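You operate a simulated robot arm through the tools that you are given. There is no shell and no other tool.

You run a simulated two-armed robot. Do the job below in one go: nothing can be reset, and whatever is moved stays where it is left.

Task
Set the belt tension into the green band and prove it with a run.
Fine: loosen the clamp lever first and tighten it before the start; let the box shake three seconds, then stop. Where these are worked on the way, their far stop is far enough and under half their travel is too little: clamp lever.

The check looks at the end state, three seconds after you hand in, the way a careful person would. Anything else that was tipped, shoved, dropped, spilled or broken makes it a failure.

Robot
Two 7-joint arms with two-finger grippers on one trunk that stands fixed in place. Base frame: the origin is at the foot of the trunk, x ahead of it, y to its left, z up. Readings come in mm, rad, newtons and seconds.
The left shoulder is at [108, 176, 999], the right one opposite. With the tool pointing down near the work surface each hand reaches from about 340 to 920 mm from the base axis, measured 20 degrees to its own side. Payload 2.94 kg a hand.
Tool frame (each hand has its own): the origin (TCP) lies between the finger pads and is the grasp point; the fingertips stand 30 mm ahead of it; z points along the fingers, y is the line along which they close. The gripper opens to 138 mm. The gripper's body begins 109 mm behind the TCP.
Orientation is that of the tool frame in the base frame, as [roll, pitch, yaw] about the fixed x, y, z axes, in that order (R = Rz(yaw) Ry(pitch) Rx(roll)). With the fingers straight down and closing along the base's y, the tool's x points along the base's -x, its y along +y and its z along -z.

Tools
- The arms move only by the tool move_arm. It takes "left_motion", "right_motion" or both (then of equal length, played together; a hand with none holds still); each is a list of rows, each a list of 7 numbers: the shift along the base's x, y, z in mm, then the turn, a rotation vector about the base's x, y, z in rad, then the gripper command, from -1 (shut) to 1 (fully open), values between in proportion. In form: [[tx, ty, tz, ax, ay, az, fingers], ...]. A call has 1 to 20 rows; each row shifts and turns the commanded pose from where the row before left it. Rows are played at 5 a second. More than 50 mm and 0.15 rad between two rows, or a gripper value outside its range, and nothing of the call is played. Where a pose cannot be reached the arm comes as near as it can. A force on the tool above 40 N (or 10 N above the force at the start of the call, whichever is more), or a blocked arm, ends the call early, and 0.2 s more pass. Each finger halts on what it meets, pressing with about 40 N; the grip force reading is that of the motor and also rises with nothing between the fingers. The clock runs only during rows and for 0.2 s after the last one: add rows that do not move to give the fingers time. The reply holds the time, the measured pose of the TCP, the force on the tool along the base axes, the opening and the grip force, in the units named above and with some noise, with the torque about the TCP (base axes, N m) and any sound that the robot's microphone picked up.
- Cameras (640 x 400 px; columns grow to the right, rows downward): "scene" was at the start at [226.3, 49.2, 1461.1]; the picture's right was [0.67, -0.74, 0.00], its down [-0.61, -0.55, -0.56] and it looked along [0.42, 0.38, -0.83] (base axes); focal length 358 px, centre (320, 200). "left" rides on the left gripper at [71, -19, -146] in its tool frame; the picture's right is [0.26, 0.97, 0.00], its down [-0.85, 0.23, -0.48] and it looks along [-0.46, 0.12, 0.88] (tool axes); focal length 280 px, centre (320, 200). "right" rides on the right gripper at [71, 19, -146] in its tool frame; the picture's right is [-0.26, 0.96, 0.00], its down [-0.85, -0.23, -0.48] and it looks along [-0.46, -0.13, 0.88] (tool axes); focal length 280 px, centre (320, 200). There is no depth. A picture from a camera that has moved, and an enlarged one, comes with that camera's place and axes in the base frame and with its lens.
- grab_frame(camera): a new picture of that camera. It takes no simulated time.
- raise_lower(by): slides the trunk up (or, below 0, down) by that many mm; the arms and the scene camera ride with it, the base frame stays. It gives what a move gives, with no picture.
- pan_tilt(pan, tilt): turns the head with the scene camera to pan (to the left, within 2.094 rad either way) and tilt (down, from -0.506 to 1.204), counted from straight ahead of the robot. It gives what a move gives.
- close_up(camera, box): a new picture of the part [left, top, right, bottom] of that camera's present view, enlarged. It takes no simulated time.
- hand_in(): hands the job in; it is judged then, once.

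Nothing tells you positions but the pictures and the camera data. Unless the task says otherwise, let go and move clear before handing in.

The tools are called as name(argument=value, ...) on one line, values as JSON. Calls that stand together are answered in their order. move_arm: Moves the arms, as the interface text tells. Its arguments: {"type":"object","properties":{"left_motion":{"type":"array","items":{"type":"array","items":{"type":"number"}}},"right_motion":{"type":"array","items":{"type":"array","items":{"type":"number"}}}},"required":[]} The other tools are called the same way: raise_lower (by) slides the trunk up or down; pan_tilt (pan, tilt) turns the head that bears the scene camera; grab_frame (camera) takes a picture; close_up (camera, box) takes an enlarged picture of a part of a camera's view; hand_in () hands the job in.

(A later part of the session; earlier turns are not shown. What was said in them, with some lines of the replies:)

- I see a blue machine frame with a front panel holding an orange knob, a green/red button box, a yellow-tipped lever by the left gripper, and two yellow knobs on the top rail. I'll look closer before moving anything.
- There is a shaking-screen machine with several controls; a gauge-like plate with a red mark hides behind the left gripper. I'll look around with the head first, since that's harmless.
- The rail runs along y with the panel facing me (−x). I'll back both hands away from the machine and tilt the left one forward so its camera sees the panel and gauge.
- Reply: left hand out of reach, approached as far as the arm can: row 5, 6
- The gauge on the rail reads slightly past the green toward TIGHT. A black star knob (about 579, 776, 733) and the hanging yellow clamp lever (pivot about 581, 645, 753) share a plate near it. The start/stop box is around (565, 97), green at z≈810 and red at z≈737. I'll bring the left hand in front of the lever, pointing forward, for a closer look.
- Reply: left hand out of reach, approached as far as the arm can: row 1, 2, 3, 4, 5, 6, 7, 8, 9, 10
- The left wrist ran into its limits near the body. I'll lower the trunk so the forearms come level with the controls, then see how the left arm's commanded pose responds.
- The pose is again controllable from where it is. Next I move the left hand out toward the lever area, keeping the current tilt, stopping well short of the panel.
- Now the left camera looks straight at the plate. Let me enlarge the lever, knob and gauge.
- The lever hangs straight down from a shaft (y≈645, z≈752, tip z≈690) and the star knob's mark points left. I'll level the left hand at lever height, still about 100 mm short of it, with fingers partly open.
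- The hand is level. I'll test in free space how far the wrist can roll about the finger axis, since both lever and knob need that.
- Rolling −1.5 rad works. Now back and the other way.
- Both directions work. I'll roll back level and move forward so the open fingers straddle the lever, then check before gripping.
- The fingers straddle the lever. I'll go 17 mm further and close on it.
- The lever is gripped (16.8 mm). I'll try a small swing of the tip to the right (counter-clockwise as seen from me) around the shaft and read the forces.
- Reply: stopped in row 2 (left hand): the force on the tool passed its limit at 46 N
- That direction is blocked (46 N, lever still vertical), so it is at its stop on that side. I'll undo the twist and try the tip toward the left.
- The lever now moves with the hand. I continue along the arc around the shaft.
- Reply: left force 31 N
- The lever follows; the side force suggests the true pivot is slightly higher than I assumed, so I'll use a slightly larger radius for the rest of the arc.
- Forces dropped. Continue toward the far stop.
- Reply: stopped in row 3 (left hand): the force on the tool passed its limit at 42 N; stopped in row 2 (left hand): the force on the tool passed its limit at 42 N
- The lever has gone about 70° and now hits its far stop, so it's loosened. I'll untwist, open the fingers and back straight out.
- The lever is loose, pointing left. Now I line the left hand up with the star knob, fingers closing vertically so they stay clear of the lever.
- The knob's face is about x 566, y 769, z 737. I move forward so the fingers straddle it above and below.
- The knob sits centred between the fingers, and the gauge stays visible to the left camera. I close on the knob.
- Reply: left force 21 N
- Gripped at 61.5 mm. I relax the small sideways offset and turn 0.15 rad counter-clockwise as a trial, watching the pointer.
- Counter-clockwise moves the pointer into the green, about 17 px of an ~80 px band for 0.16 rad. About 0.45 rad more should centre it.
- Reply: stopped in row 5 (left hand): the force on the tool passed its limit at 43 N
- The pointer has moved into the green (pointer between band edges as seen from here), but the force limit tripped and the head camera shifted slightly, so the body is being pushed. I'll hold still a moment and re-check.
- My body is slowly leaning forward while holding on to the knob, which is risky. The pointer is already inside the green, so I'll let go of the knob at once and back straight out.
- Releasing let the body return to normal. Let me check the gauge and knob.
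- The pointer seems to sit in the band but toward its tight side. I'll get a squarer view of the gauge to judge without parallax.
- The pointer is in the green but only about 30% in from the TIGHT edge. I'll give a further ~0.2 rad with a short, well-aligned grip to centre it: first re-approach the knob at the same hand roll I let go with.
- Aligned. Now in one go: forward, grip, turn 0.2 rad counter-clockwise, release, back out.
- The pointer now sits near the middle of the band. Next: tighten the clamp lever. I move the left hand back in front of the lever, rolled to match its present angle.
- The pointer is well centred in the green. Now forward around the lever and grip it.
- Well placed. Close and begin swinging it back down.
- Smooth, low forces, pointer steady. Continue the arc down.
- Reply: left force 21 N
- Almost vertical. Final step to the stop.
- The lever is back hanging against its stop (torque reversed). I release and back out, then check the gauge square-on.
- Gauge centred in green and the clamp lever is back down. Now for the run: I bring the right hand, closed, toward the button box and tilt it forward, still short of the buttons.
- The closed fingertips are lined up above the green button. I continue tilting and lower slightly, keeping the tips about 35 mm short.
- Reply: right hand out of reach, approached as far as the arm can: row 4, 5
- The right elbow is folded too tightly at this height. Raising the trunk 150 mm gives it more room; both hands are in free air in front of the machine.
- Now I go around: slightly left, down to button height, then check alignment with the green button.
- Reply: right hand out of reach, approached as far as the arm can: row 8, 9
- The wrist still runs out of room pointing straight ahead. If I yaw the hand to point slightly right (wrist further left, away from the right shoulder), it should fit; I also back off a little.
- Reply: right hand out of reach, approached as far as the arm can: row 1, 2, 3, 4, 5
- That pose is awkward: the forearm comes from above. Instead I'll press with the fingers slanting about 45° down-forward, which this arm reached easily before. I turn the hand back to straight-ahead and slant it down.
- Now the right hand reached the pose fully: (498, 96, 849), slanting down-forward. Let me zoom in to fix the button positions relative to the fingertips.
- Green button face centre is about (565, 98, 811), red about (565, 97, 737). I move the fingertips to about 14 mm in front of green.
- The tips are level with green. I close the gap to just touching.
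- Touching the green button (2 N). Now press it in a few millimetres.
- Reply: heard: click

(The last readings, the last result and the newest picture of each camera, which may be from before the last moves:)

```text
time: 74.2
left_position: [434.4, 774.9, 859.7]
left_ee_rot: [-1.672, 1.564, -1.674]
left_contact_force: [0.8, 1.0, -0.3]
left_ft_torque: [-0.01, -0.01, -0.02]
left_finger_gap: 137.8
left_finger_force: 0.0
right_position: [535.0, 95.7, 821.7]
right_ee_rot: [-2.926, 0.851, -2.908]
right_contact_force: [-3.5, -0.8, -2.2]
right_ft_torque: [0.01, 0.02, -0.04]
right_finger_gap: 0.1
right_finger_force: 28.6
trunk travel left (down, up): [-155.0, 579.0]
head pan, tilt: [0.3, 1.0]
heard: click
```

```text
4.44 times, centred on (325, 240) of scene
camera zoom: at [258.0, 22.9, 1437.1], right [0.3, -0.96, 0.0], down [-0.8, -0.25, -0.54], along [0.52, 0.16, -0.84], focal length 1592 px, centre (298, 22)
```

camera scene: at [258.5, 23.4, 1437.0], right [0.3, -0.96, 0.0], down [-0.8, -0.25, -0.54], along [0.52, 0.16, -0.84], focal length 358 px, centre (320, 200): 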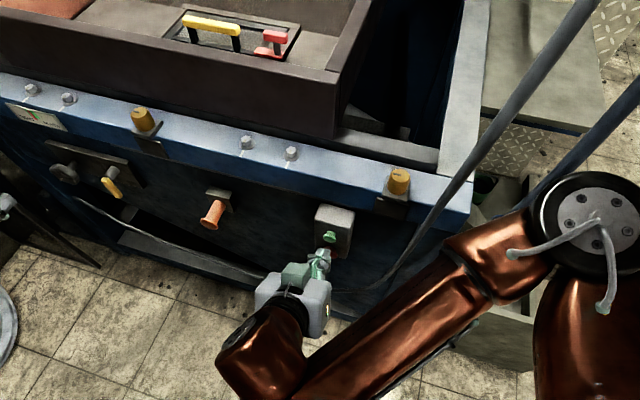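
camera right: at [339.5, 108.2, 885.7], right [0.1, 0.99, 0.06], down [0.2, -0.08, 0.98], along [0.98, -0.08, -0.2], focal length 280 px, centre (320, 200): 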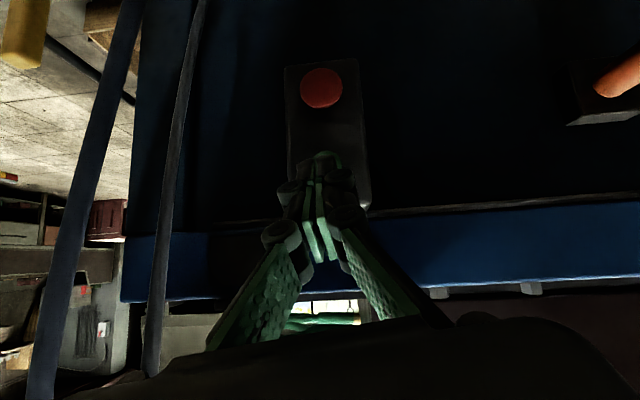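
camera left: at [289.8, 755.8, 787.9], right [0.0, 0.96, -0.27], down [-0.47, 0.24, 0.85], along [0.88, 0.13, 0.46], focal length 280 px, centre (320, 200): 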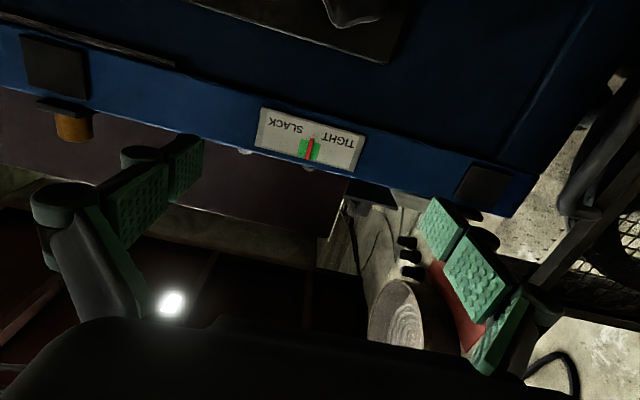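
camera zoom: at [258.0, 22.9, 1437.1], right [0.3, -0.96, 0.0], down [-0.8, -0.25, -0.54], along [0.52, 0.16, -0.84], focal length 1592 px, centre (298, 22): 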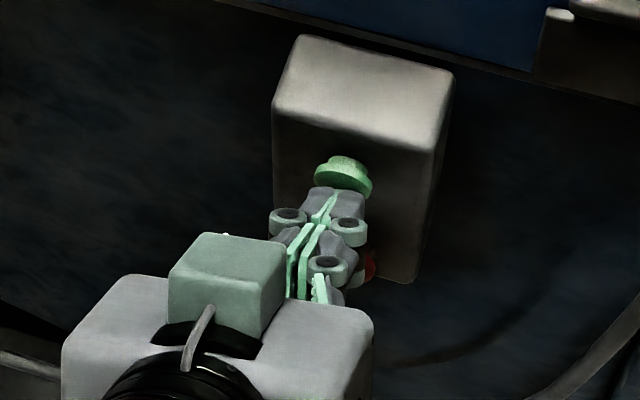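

A click: started around t≈74.1. I back off, drop to the red button, and check while the box runs.

move_arm(right_motion=[[-22, 0, 0, 0, 0, 0, -1], [0, 0, -37, 0, 0, 0, -1], [0, 0.5, -37, 0, 0, 0, -1], [6, 0, 0, 0, 0, 0, -1]])

grab_frame(camera="scene")

close_up(camera="scene", box=[280, 195, 370, 285])

close_up(camera="left", box=[250, 100, 370, 180])

grab_frame(camera="right")

```text
time: 75.2
left_position: [434.4, 775.5, 860.4]
left_ee_rot: [-1.695, 1.565, -1.695]
left_contact_force: [0.4, 0.0, 0.9]
left_ft_torque: [0.04, 0.03, 0.04]
left_finger_gap: 137.9
left_finger_force: 0.1
right_position: [520.8, 97.9, 746.3]
right_ee_rot: [-2.928, 0.853, -2.906]
right_contact_force: [0.5, 0.0, 0.1]
right_ft_torque: [-0.02, 0.04, 0.02]
right_finger_gap: 0.2
right_finger_force: 28.4
trunk travel left (down, up): [-155.0, 579.0]
head pan, tilt: [0.3, 1.0]
```

```text
taken
camera scene: at [258.3, 22.8, 1437.1], right [0.3, -0.96, 0.0], down [-0.8, -0.25, -0.54], along [0.52, 0.16, -0.84], focal length 358 px, centre (320, 200)
```

scene: 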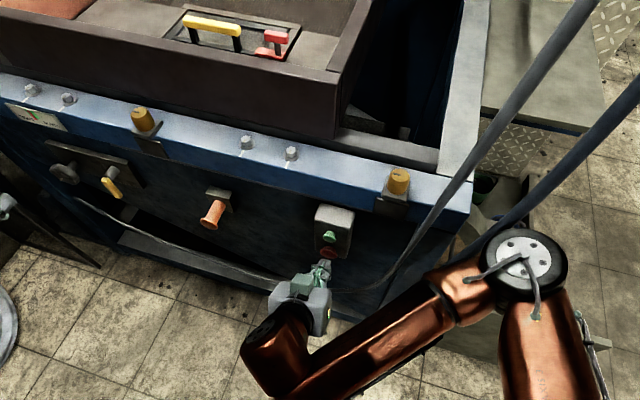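

```text
4.44 times, centred on (325, 240) of scene
camera zoom: at [258.3, 22.8, 1437.1], right [0.3, -0.96, 0.0], down [-0.8, -0.25, -0.54], along [0.52, 0.16, -0.84], focal length 1592 px, centre (298, 22)
```

zoom: 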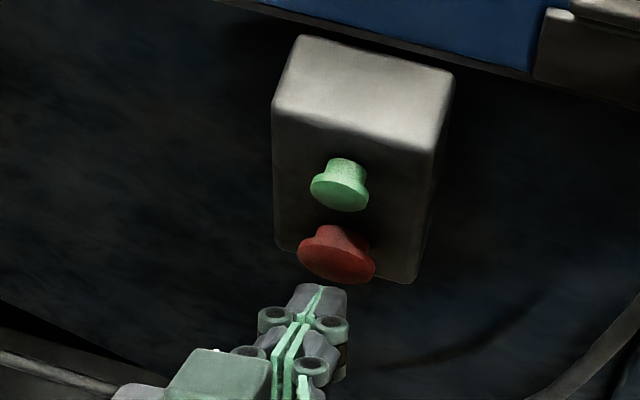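

```text
5.00 times, centred on (310, 140) of left
camera zoom: at [289.8, 755.5, 788.3], right [0.0, 0.96, -0.27], down [-0.47, 0.24, 0.85], along [0.88, 0.13, 0.46], focal length 1402 px, centre (370, 500)
```

zoom: 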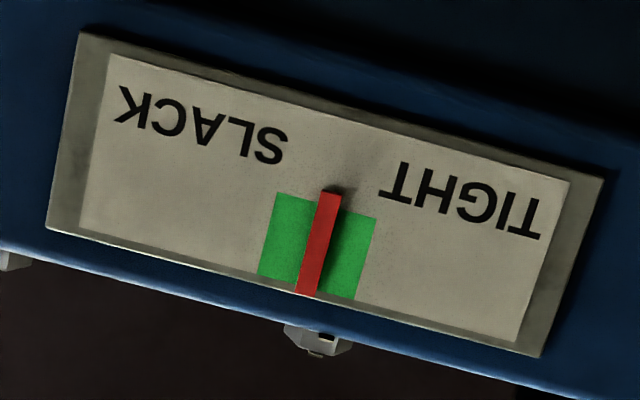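

```text
taken
camera right: at [362.7, 111.0, 783.2], right [0.1, 0.99, 0.06], down [0.19, -0.08, 0.98], along [0.98, -0.08, -0.2], focal length 280 px, centre (320, 200)
```

right: 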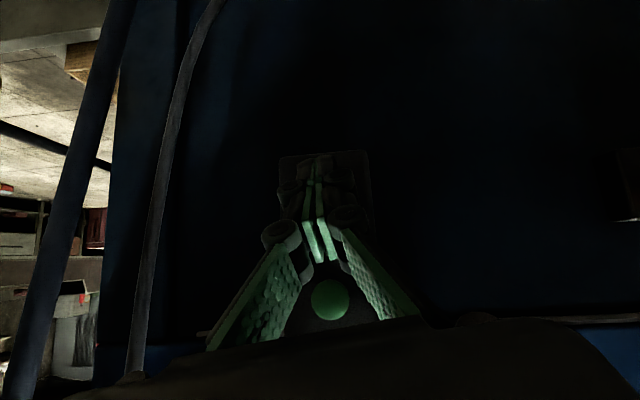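

I can't yet tell whether the box is shaking. I compare the box between two instants, without losing much run time.

close_up(camera="scene", box=[300, 60, 400, 160])

move_arm(right_motion=[[4, -1, 1.5, 0, 0, 0, -1]])

close_up(camera="scene", box=[300, 60, 400, 160])

```text
4.00 times, centred on (350, 110) of scene
camera zoom: at [258.3, 22.8, 1437.1], right [0.3, -0.96, 0.0], down [-0.8, -0.25, -0.54], along [0.52, 0.16, -0.84], focal length 1433 px, centre (200, 560)
```

zoom: 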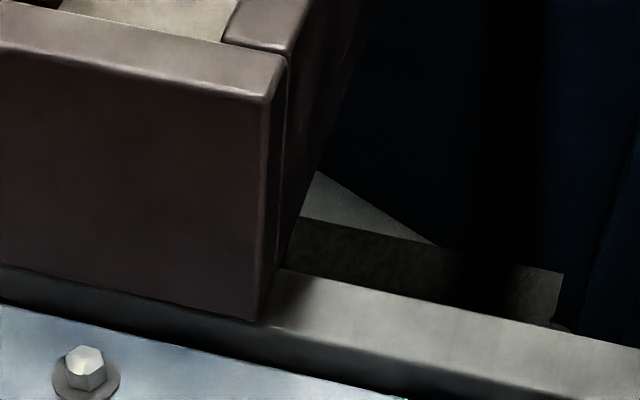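

```text
time: 75.6
left_position: [434.5, 775.0, 859.3]
left_ee_rot: [-1.701, 1.564, -1.703]
left_contact_force: [-0.5, 0.0, -0.3]
left_ft_torque: [0.01, 0.01, 0.0]
left_finger_gap: 138.3
left_finger_force: 0.1
right_position: [524.5, 98.0, 747.6]
right_ee_rot: [-2.925, 0.854, -2.906]
right_contact_force: [0.2, 0.7, -0.4]
right_ft_torque: [0.03, 0.0, 0.02]
right_finger_gap: 0.0
right_finger_force: 28.4
trunk travel left (down, up): [-155.0, 579.0]
head pan, tilt: [0.3, 1.0]
```

```text
4.00 times, centred on (350, 110) of scene
camera zoom: at [258.3, 22.9, 1437.0], right [0.3, -0.96, 0.0], down [-0.8, -0.25, -0.54], along [0.52, 0.16, -0.84], focal length 1433 px, centre (200, 560)
```

zoom: 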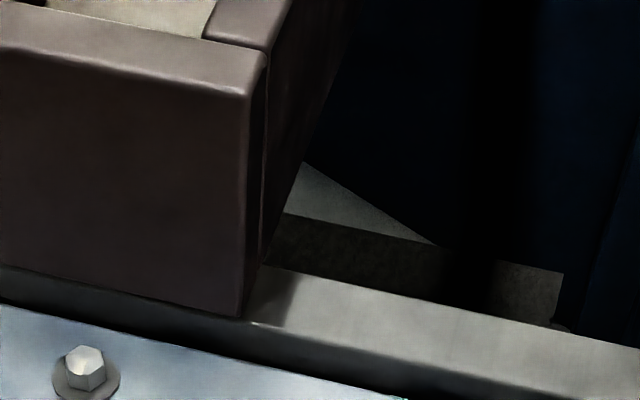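

The box is clearly shaking (it moved about 10 mm between frames). I hold until three seconds are up, then press red.

move_arm(right_motion=[[0, 0, 0, 0, 0, 0, -1], [0, 0, 0, 0, 0, 0, -1], [0, 0, 0, 0, 0, 0, -1], [0, 0, 0, 0, 0, 0, -1], [0, 0, 0, 0, 0, 0, -1], [0, 0, 0, 0, 0, 0, -1], [0, 0, 0, 0, 0, 0, -1], [5, 0, 0, 0, 0, 0, -1], [5, 0, 0, 0, 0, 0, -1], [4, 0, 0, 0, 0, 0, -1]])

close_up(camera="scene", box=[280, 195, 370, 285])

close_up(camera="scene", box=[300, 60, 400, 160])

```text
time: 77.8
left_position: [433.8, 773.5, 860.6]
left_ee_rot: [-1.635, 1.566, -1.639]
left_contact_force: [-0.2, -0.1, 0.1]
left_ft_torque: [0.01, 0.02, -0.03]
left_finger_gap: 138.2
left_finger_force: 0.0
right_position: [537.1, 96.8, 747.6]
right_ee_rot: [-2.926, 0.851, -2.904]
right_contact_force: [-8.1, -0.5, -0.9]
right_ft_torque: [-0.01, 0.09, -0.08]
right_finger_gap: 0.0
right_finger_force: 28.6
trunk travel left (down, up): [-155.0, 579.0]
head pan, tilt: [0.3, 1.0]
heard: click
```

```text
4.44 times, centred on (325, 240) of scene
camera zoom: at [257.5, 22.8, 1437.2], right [0.3, -0.96, 0.0], down [-0.8, -0.25, -0.54], along [0.52, 0.16, -0.84], focal length 1592 px, centre (298, 22)
```

zoom: 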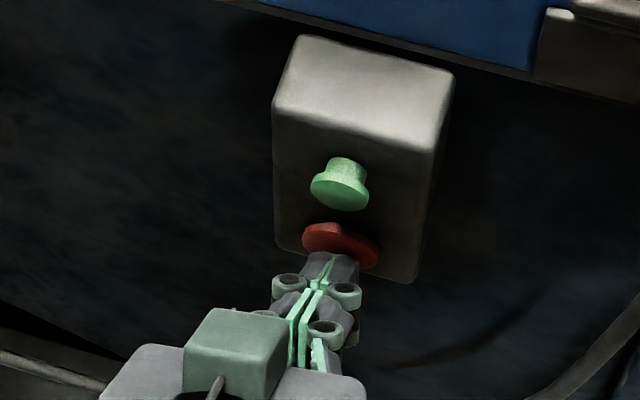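

```text
4.00 times, centred on (350, 110) of scene
camera zoom: at [257.5, 22.8, 1437.2], right [0.3, -0.96, 0.0], down [-0.8, -0.25, -0.54], along [0.52, 0.16, -0.84], focal length 1433 px, centre (200, 560)
```

zoom: 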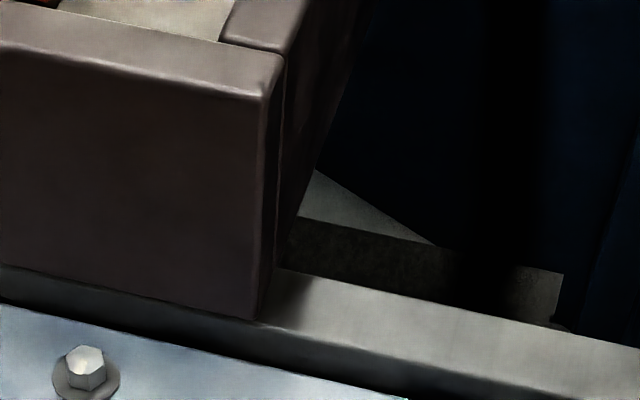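

Another click: stop pressed about 3.4 s after start. I back the right hand off and verify that the box has stopped.

move_arm(right_motion=[[-20, 0, 0, 0, 0, 0, -1], [-20, 0, 0, 0, 0, 0, -1], [0, 0, 0, 0, 0, 0, -1]])

close_up(camera="scene", box=[300, 60, 400, 160])

move_arm(right_motion=[[-10, 0, 0, 0, 0, 0, -1]])

close_up(camera="scene", box=[300, 60, 400, 160])

move_arm(right_motion=[[-10, 0, 0, 0, 0, 0, -1], [0, 0, 0, 0, 0, 0, -1]])

close_up(camera="scene", box=[300, 60, 400, 160])

grab_frame(camera="scene")

close_up(camera="left", box=[250, 100, 370, 180])

```text
time: 78.6
left_position: [435.2, 775.2, 857.6]
left_ee_rot: [-1.689, 1.564, -1.689]
left_contact_force: [0.0, -0.4, -0.6]
left_ft_torque: [-0.01, -0.01, -0.02]
left_finger_gap: 138.1
left_finger_force: 0.0
right_position: [498.1, 95.4, 748.8]
right_ee_rot: [-2.928, 0.853, -2.907]
right_contact_force: [0.3, 0.1, 0.3]
right_ft_torque: [-0.01, 0.02, 0.01]
right_finger_gap: 0.2
right_finger_force: 28.6
trunk travel left (down, up): [-155.0, 579.0]
head pan, tilt: [0.3, 1.0]
```

```text
4.00 times, centred on (350, 110) of scene
camera zoom: at [258.3, 22.9, 1437.0], right [0.3, -0.96, 0.0], down [-0.8, -0.25, -0.54], along [0.52, 0.16, -0.84], focal length 1433 px, centre (200, 560)
```

zoom: 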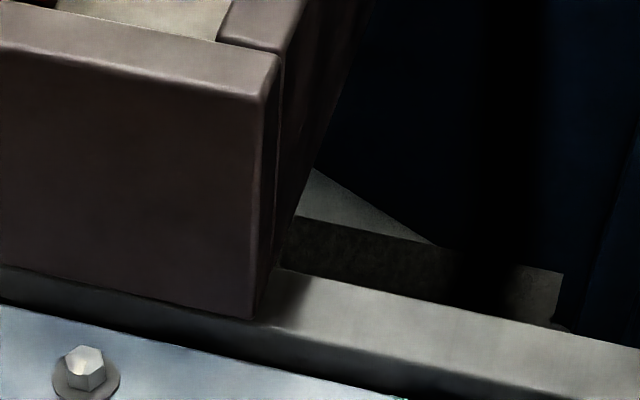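

```text
time: 79.0
left_position: [435.0, 775.3, 859.5]
left_ee_rot: [-1.699, 1.562, -1.7]
left_contact_force: [-0.3, 0.5, 0.0]
left_ft_torque: [0.0, -0.01, 0.01]
left_finger_gap: 138.0
left_finger_force: 0.1
right_position: [488.8, 95.4, 748.8]
right_ee_rot: [-2.925, 0.853, -2.905]
right_contact_force: [-0.4, -0.3, 0.9]
right_ft_torque: [0.02, 0.01, -0.02]
right_finger_gap: 0.1
right_finger_force: 28.5
trunk travel left (down, up): [-155.0, 579.0]
head pan, tilt: [0.3, 1.0]
```

```text
4.00 times, centred on (350, 110) of scene
camera zoom: at [258.2, 23.2, 1437.1], right [0.3, -0.96, 0.0], down [-0.8, -0.25, -0.54], along [0.52, 0.16, -0.84], focal length 1433 px, centre (200, 560)
```

zoom: 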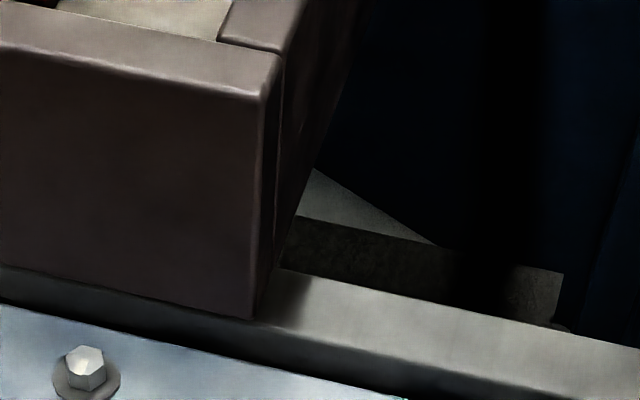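

```text
time: 79.6
left_position: [435.2, 774.7, 860.2]
left_ee_rot: [-1.689, 1.562, -1.691]
left_contact_force: [0.0, 0.2, -0.9]
left_ft_torque: [0.03, -0.01, -0.03]
left_finger_gap: 138.1
left_finger_force: 0.1
right_position: [478.3, 96.0, 749.4]
right_ee_rot: [-2.927, 0.854, -2.907]
right_contact_force: [-0.3, -0.3, 1.1]
right_ft_torque: [0.0, 0.03, -0.02]
right_finger_gap: 0.0
right_finger_force: 28.7
trunk travel left (down, up): [-155.0, 579.0]
head pan, tilt: [0.3, 1.0]
```

```text
4.00 times, centred on (350, 110) of scene
camera zoom: at [258.2, 23.1, 1437.0], right [0.3, -0.96, 0.0], down [-0.8, -0.25, -0.54], along [0.52, 0.16, -0.84], focal length 1433 px, centre (200, 560)
```

zoom: 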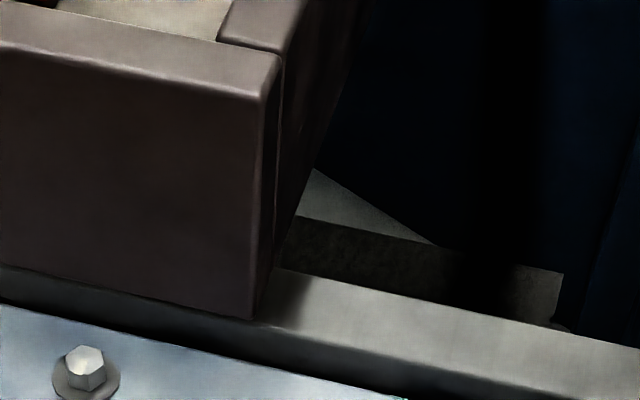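

```text
taken
camera scene: at [258.2, 23.1, 1437.0], right [0.3, -0.96, 0.0], down [-0.8, -0.25, -0.54], along [0.52, 0.16, -0.84], focal length 358 px, centre (320, 200)
```

scene: 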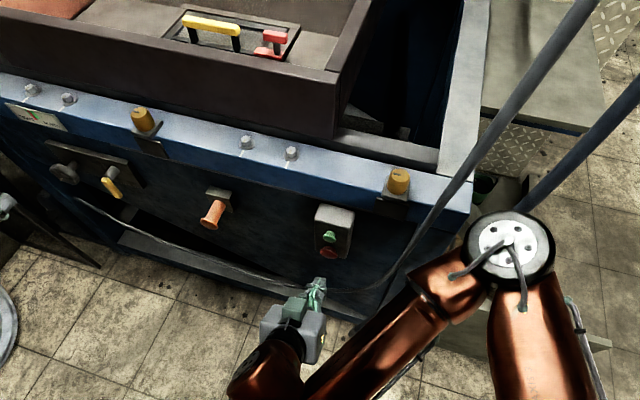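

```text
5.00 times, centred on (310, 140) of left
camera zoom: at [289.8, 755.6, 788.1], right [0.0, 0.96, -0.27], down [-0.47, 0.24, 0.85], along [0.88, 0.13, 0.46], focal length 1402 px, centre (370, 500)
```

zoom: 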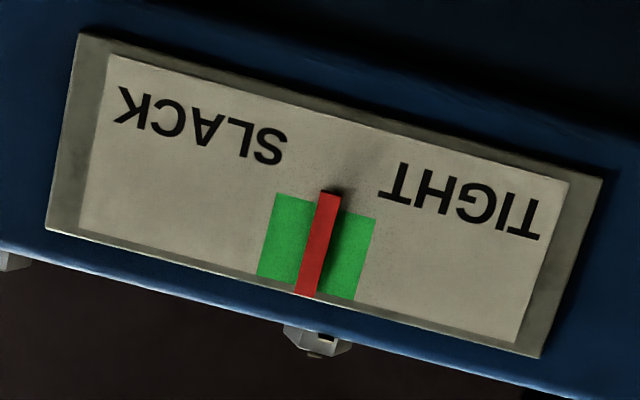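

The box stands still across three frames, the gauge is centred in green, and both buttons are out. A last look around at the lever and the loose items before handing in.

move_arm(right_motion=[[-10, 0, 15, 0, 0, 0, -1], [-10, 0, 15, 0, 0, 0, -1], [0, 0, 0, 0, 0, 0, -1]], left_motion=[[-15, 0, 0, 0, 0, 0, 1], [-15, 0, 0, 0, 0, 0, 1], [0, 0, 0, 0, 0, 0, 1]])

pan_tilt(pan=0.5, tilt=0.8)

grab_frame(camera="scene")

close_up(camera="scene", box=[80, 130, 280, 270])

pan_tilt(pan=0.0, tilt=0.7)

grab_frame(camera="scene")

```text
time: 80.4
left_position: [404.7, 775.7, 858.4]
left_ee_rot: [-1.668, 1.563, -1.67]
left_contact_force: [0.4, -0.5, -0.4]
left_ft_torque: [0.02, 0.02, -0.01]
left_finger_gap: 138.0
left_finger_force: 0.1
right_position: [477.3, 88.5, 777.6]
right_ee_rot: [-2.912, 0.871, -2.948]
right_contact_force: [0.2, 0.7, 0.6]
right_ft_torque: [0.01, 0.01, -0.02]
right_finger_gap: 0.0
right_finger_force: 27.9
trunk travel left (down, up): [-155.0, 579.0]
head pan, tilt: [0.3, 1.0]
```

```text
time: 81.1
left_position: [404.6, 774.9, 859.5]
left_ee_rot: [-1.705, 1.562, -1.706]
left_contact_force: [-0.5, -0.3, 0.6]
left_ft_torque: [-0.02, 0.03, -0.04]
left_finger_gap: 138.1
left_finger_force: 0.0
right_position: [476.7, 90.6, 779.6]
right_ee_rot: [-2.914, 0.87, -2.951]
right_contact_force: [0.6, -0.1, 0.1]
right_ft_torque: [0.0, -0.01, 0.0]
right_finger_gap: 0.0
right_finger_force: 28.3
trunk travel left (down, up): [-155.0, 579.0]
head pan, tilt: [0.499, 0.799]
```

```text
taken
camera scene: at [262.6, 41.0, 1452.1], right [0.48, -0.88, 0.0], down [-0.63, -0.34, -0.7], along [0.61, 0.33, -0.72], focal length 358 px, centre (320, 200)
```

scene: 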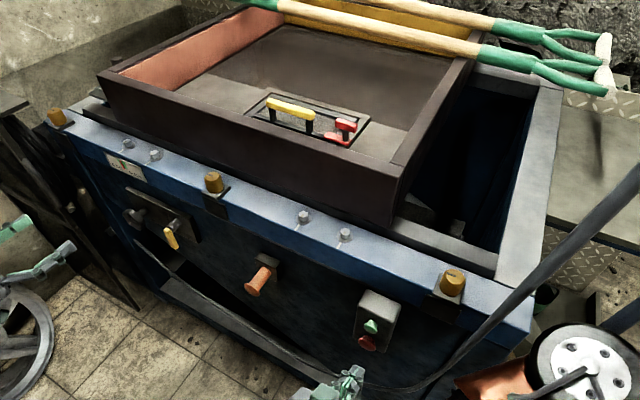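

```text
2.86 times, centred on (180, 200) of scene
camera zoom: at [262.6, 41.0, 1452.1], right [0.48, -0.88, 0.0], down [-0.63, -0.34, -0.7], along [0.61, 0.33, -0.72], focal length 1024 px, centre (720, 200)
```

zoom: 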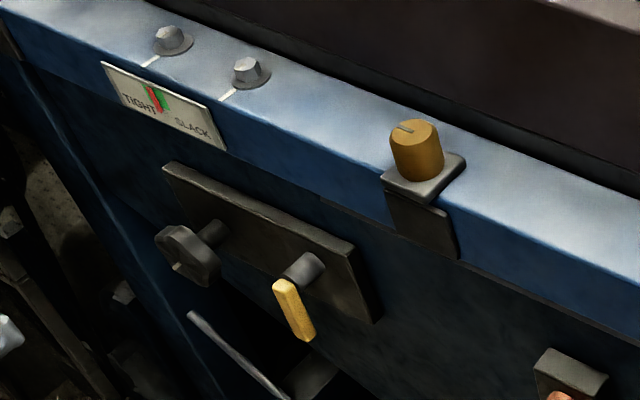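

```text
time: 82.0
left_position: [404.5, 775.9, 859.4]
left_ee_rot: [-1.698, 1.564, -1.699]
left_contact_force: [0.1, 0.4, -1.0]
left_ft_torque: [-0.02, 0.0, -0.04]
left_finger_gap: 138.3
left_finger_force: 0.1
right_position: [476.9, 91.3, 779.8]
right_ee_rot: [-2.92, 0.871, -2.953]
right_contact_force: [0.0, 0.5, 0.2]
right_ft_torque: [-0.01, 0.03, -0.01]
right_finger_gap: 0.2
right_finger_force: 27.9
trunk travel left (down, up): [-155.0, 579.0]
head pan, tilt: [0.0, 0.7]
```

```text
taken
camera scene: at [276.7, 2.5, 1460.4], right [0.0, -1.0, 0.0], down [-0.64, 0.0, -0.76], along [0.76, 0.0, -0.64], focal length 358 px, centre (320, 200)
```

scene: 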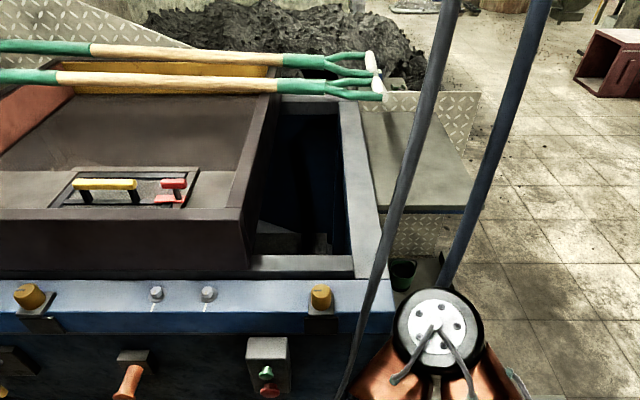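

The pointer is in the green, the clamp lever hangs at its tight stop, and the box is at rest. The shovels and everything else are where they were, and both hands are clear, so I hand in.

hand_in()

```text
The job is handed in.
```

The belt tension is set to about the middle of the green band, and a run of about 3.4 s proved it. The pointer stayed in the green throughout.

- **Clamp lever:** I swung it to its far stop to loosen it, then back against its tight stop before the start. It is still there.
- **Tension:** The gauge began slightly past green on the TIGHT side. I turned the star knob counter-clockwise in two goes, about 0.76 rad in all.
- **Run:** Start and stop each gave a click. The box was visibly shaking in between and standing still afterwards.
- **Lean while turning the knob:** On the first turn the force limit tripped at 43 N and my body leaned forward. I let go at once and it returned to normal, with no sign of damage.
- **Surroundings:** The shovels on the box and everything else in view look undisturbed. Both hands are clear of the machine, although the right one moved back only a little because its arm ran out of reach.
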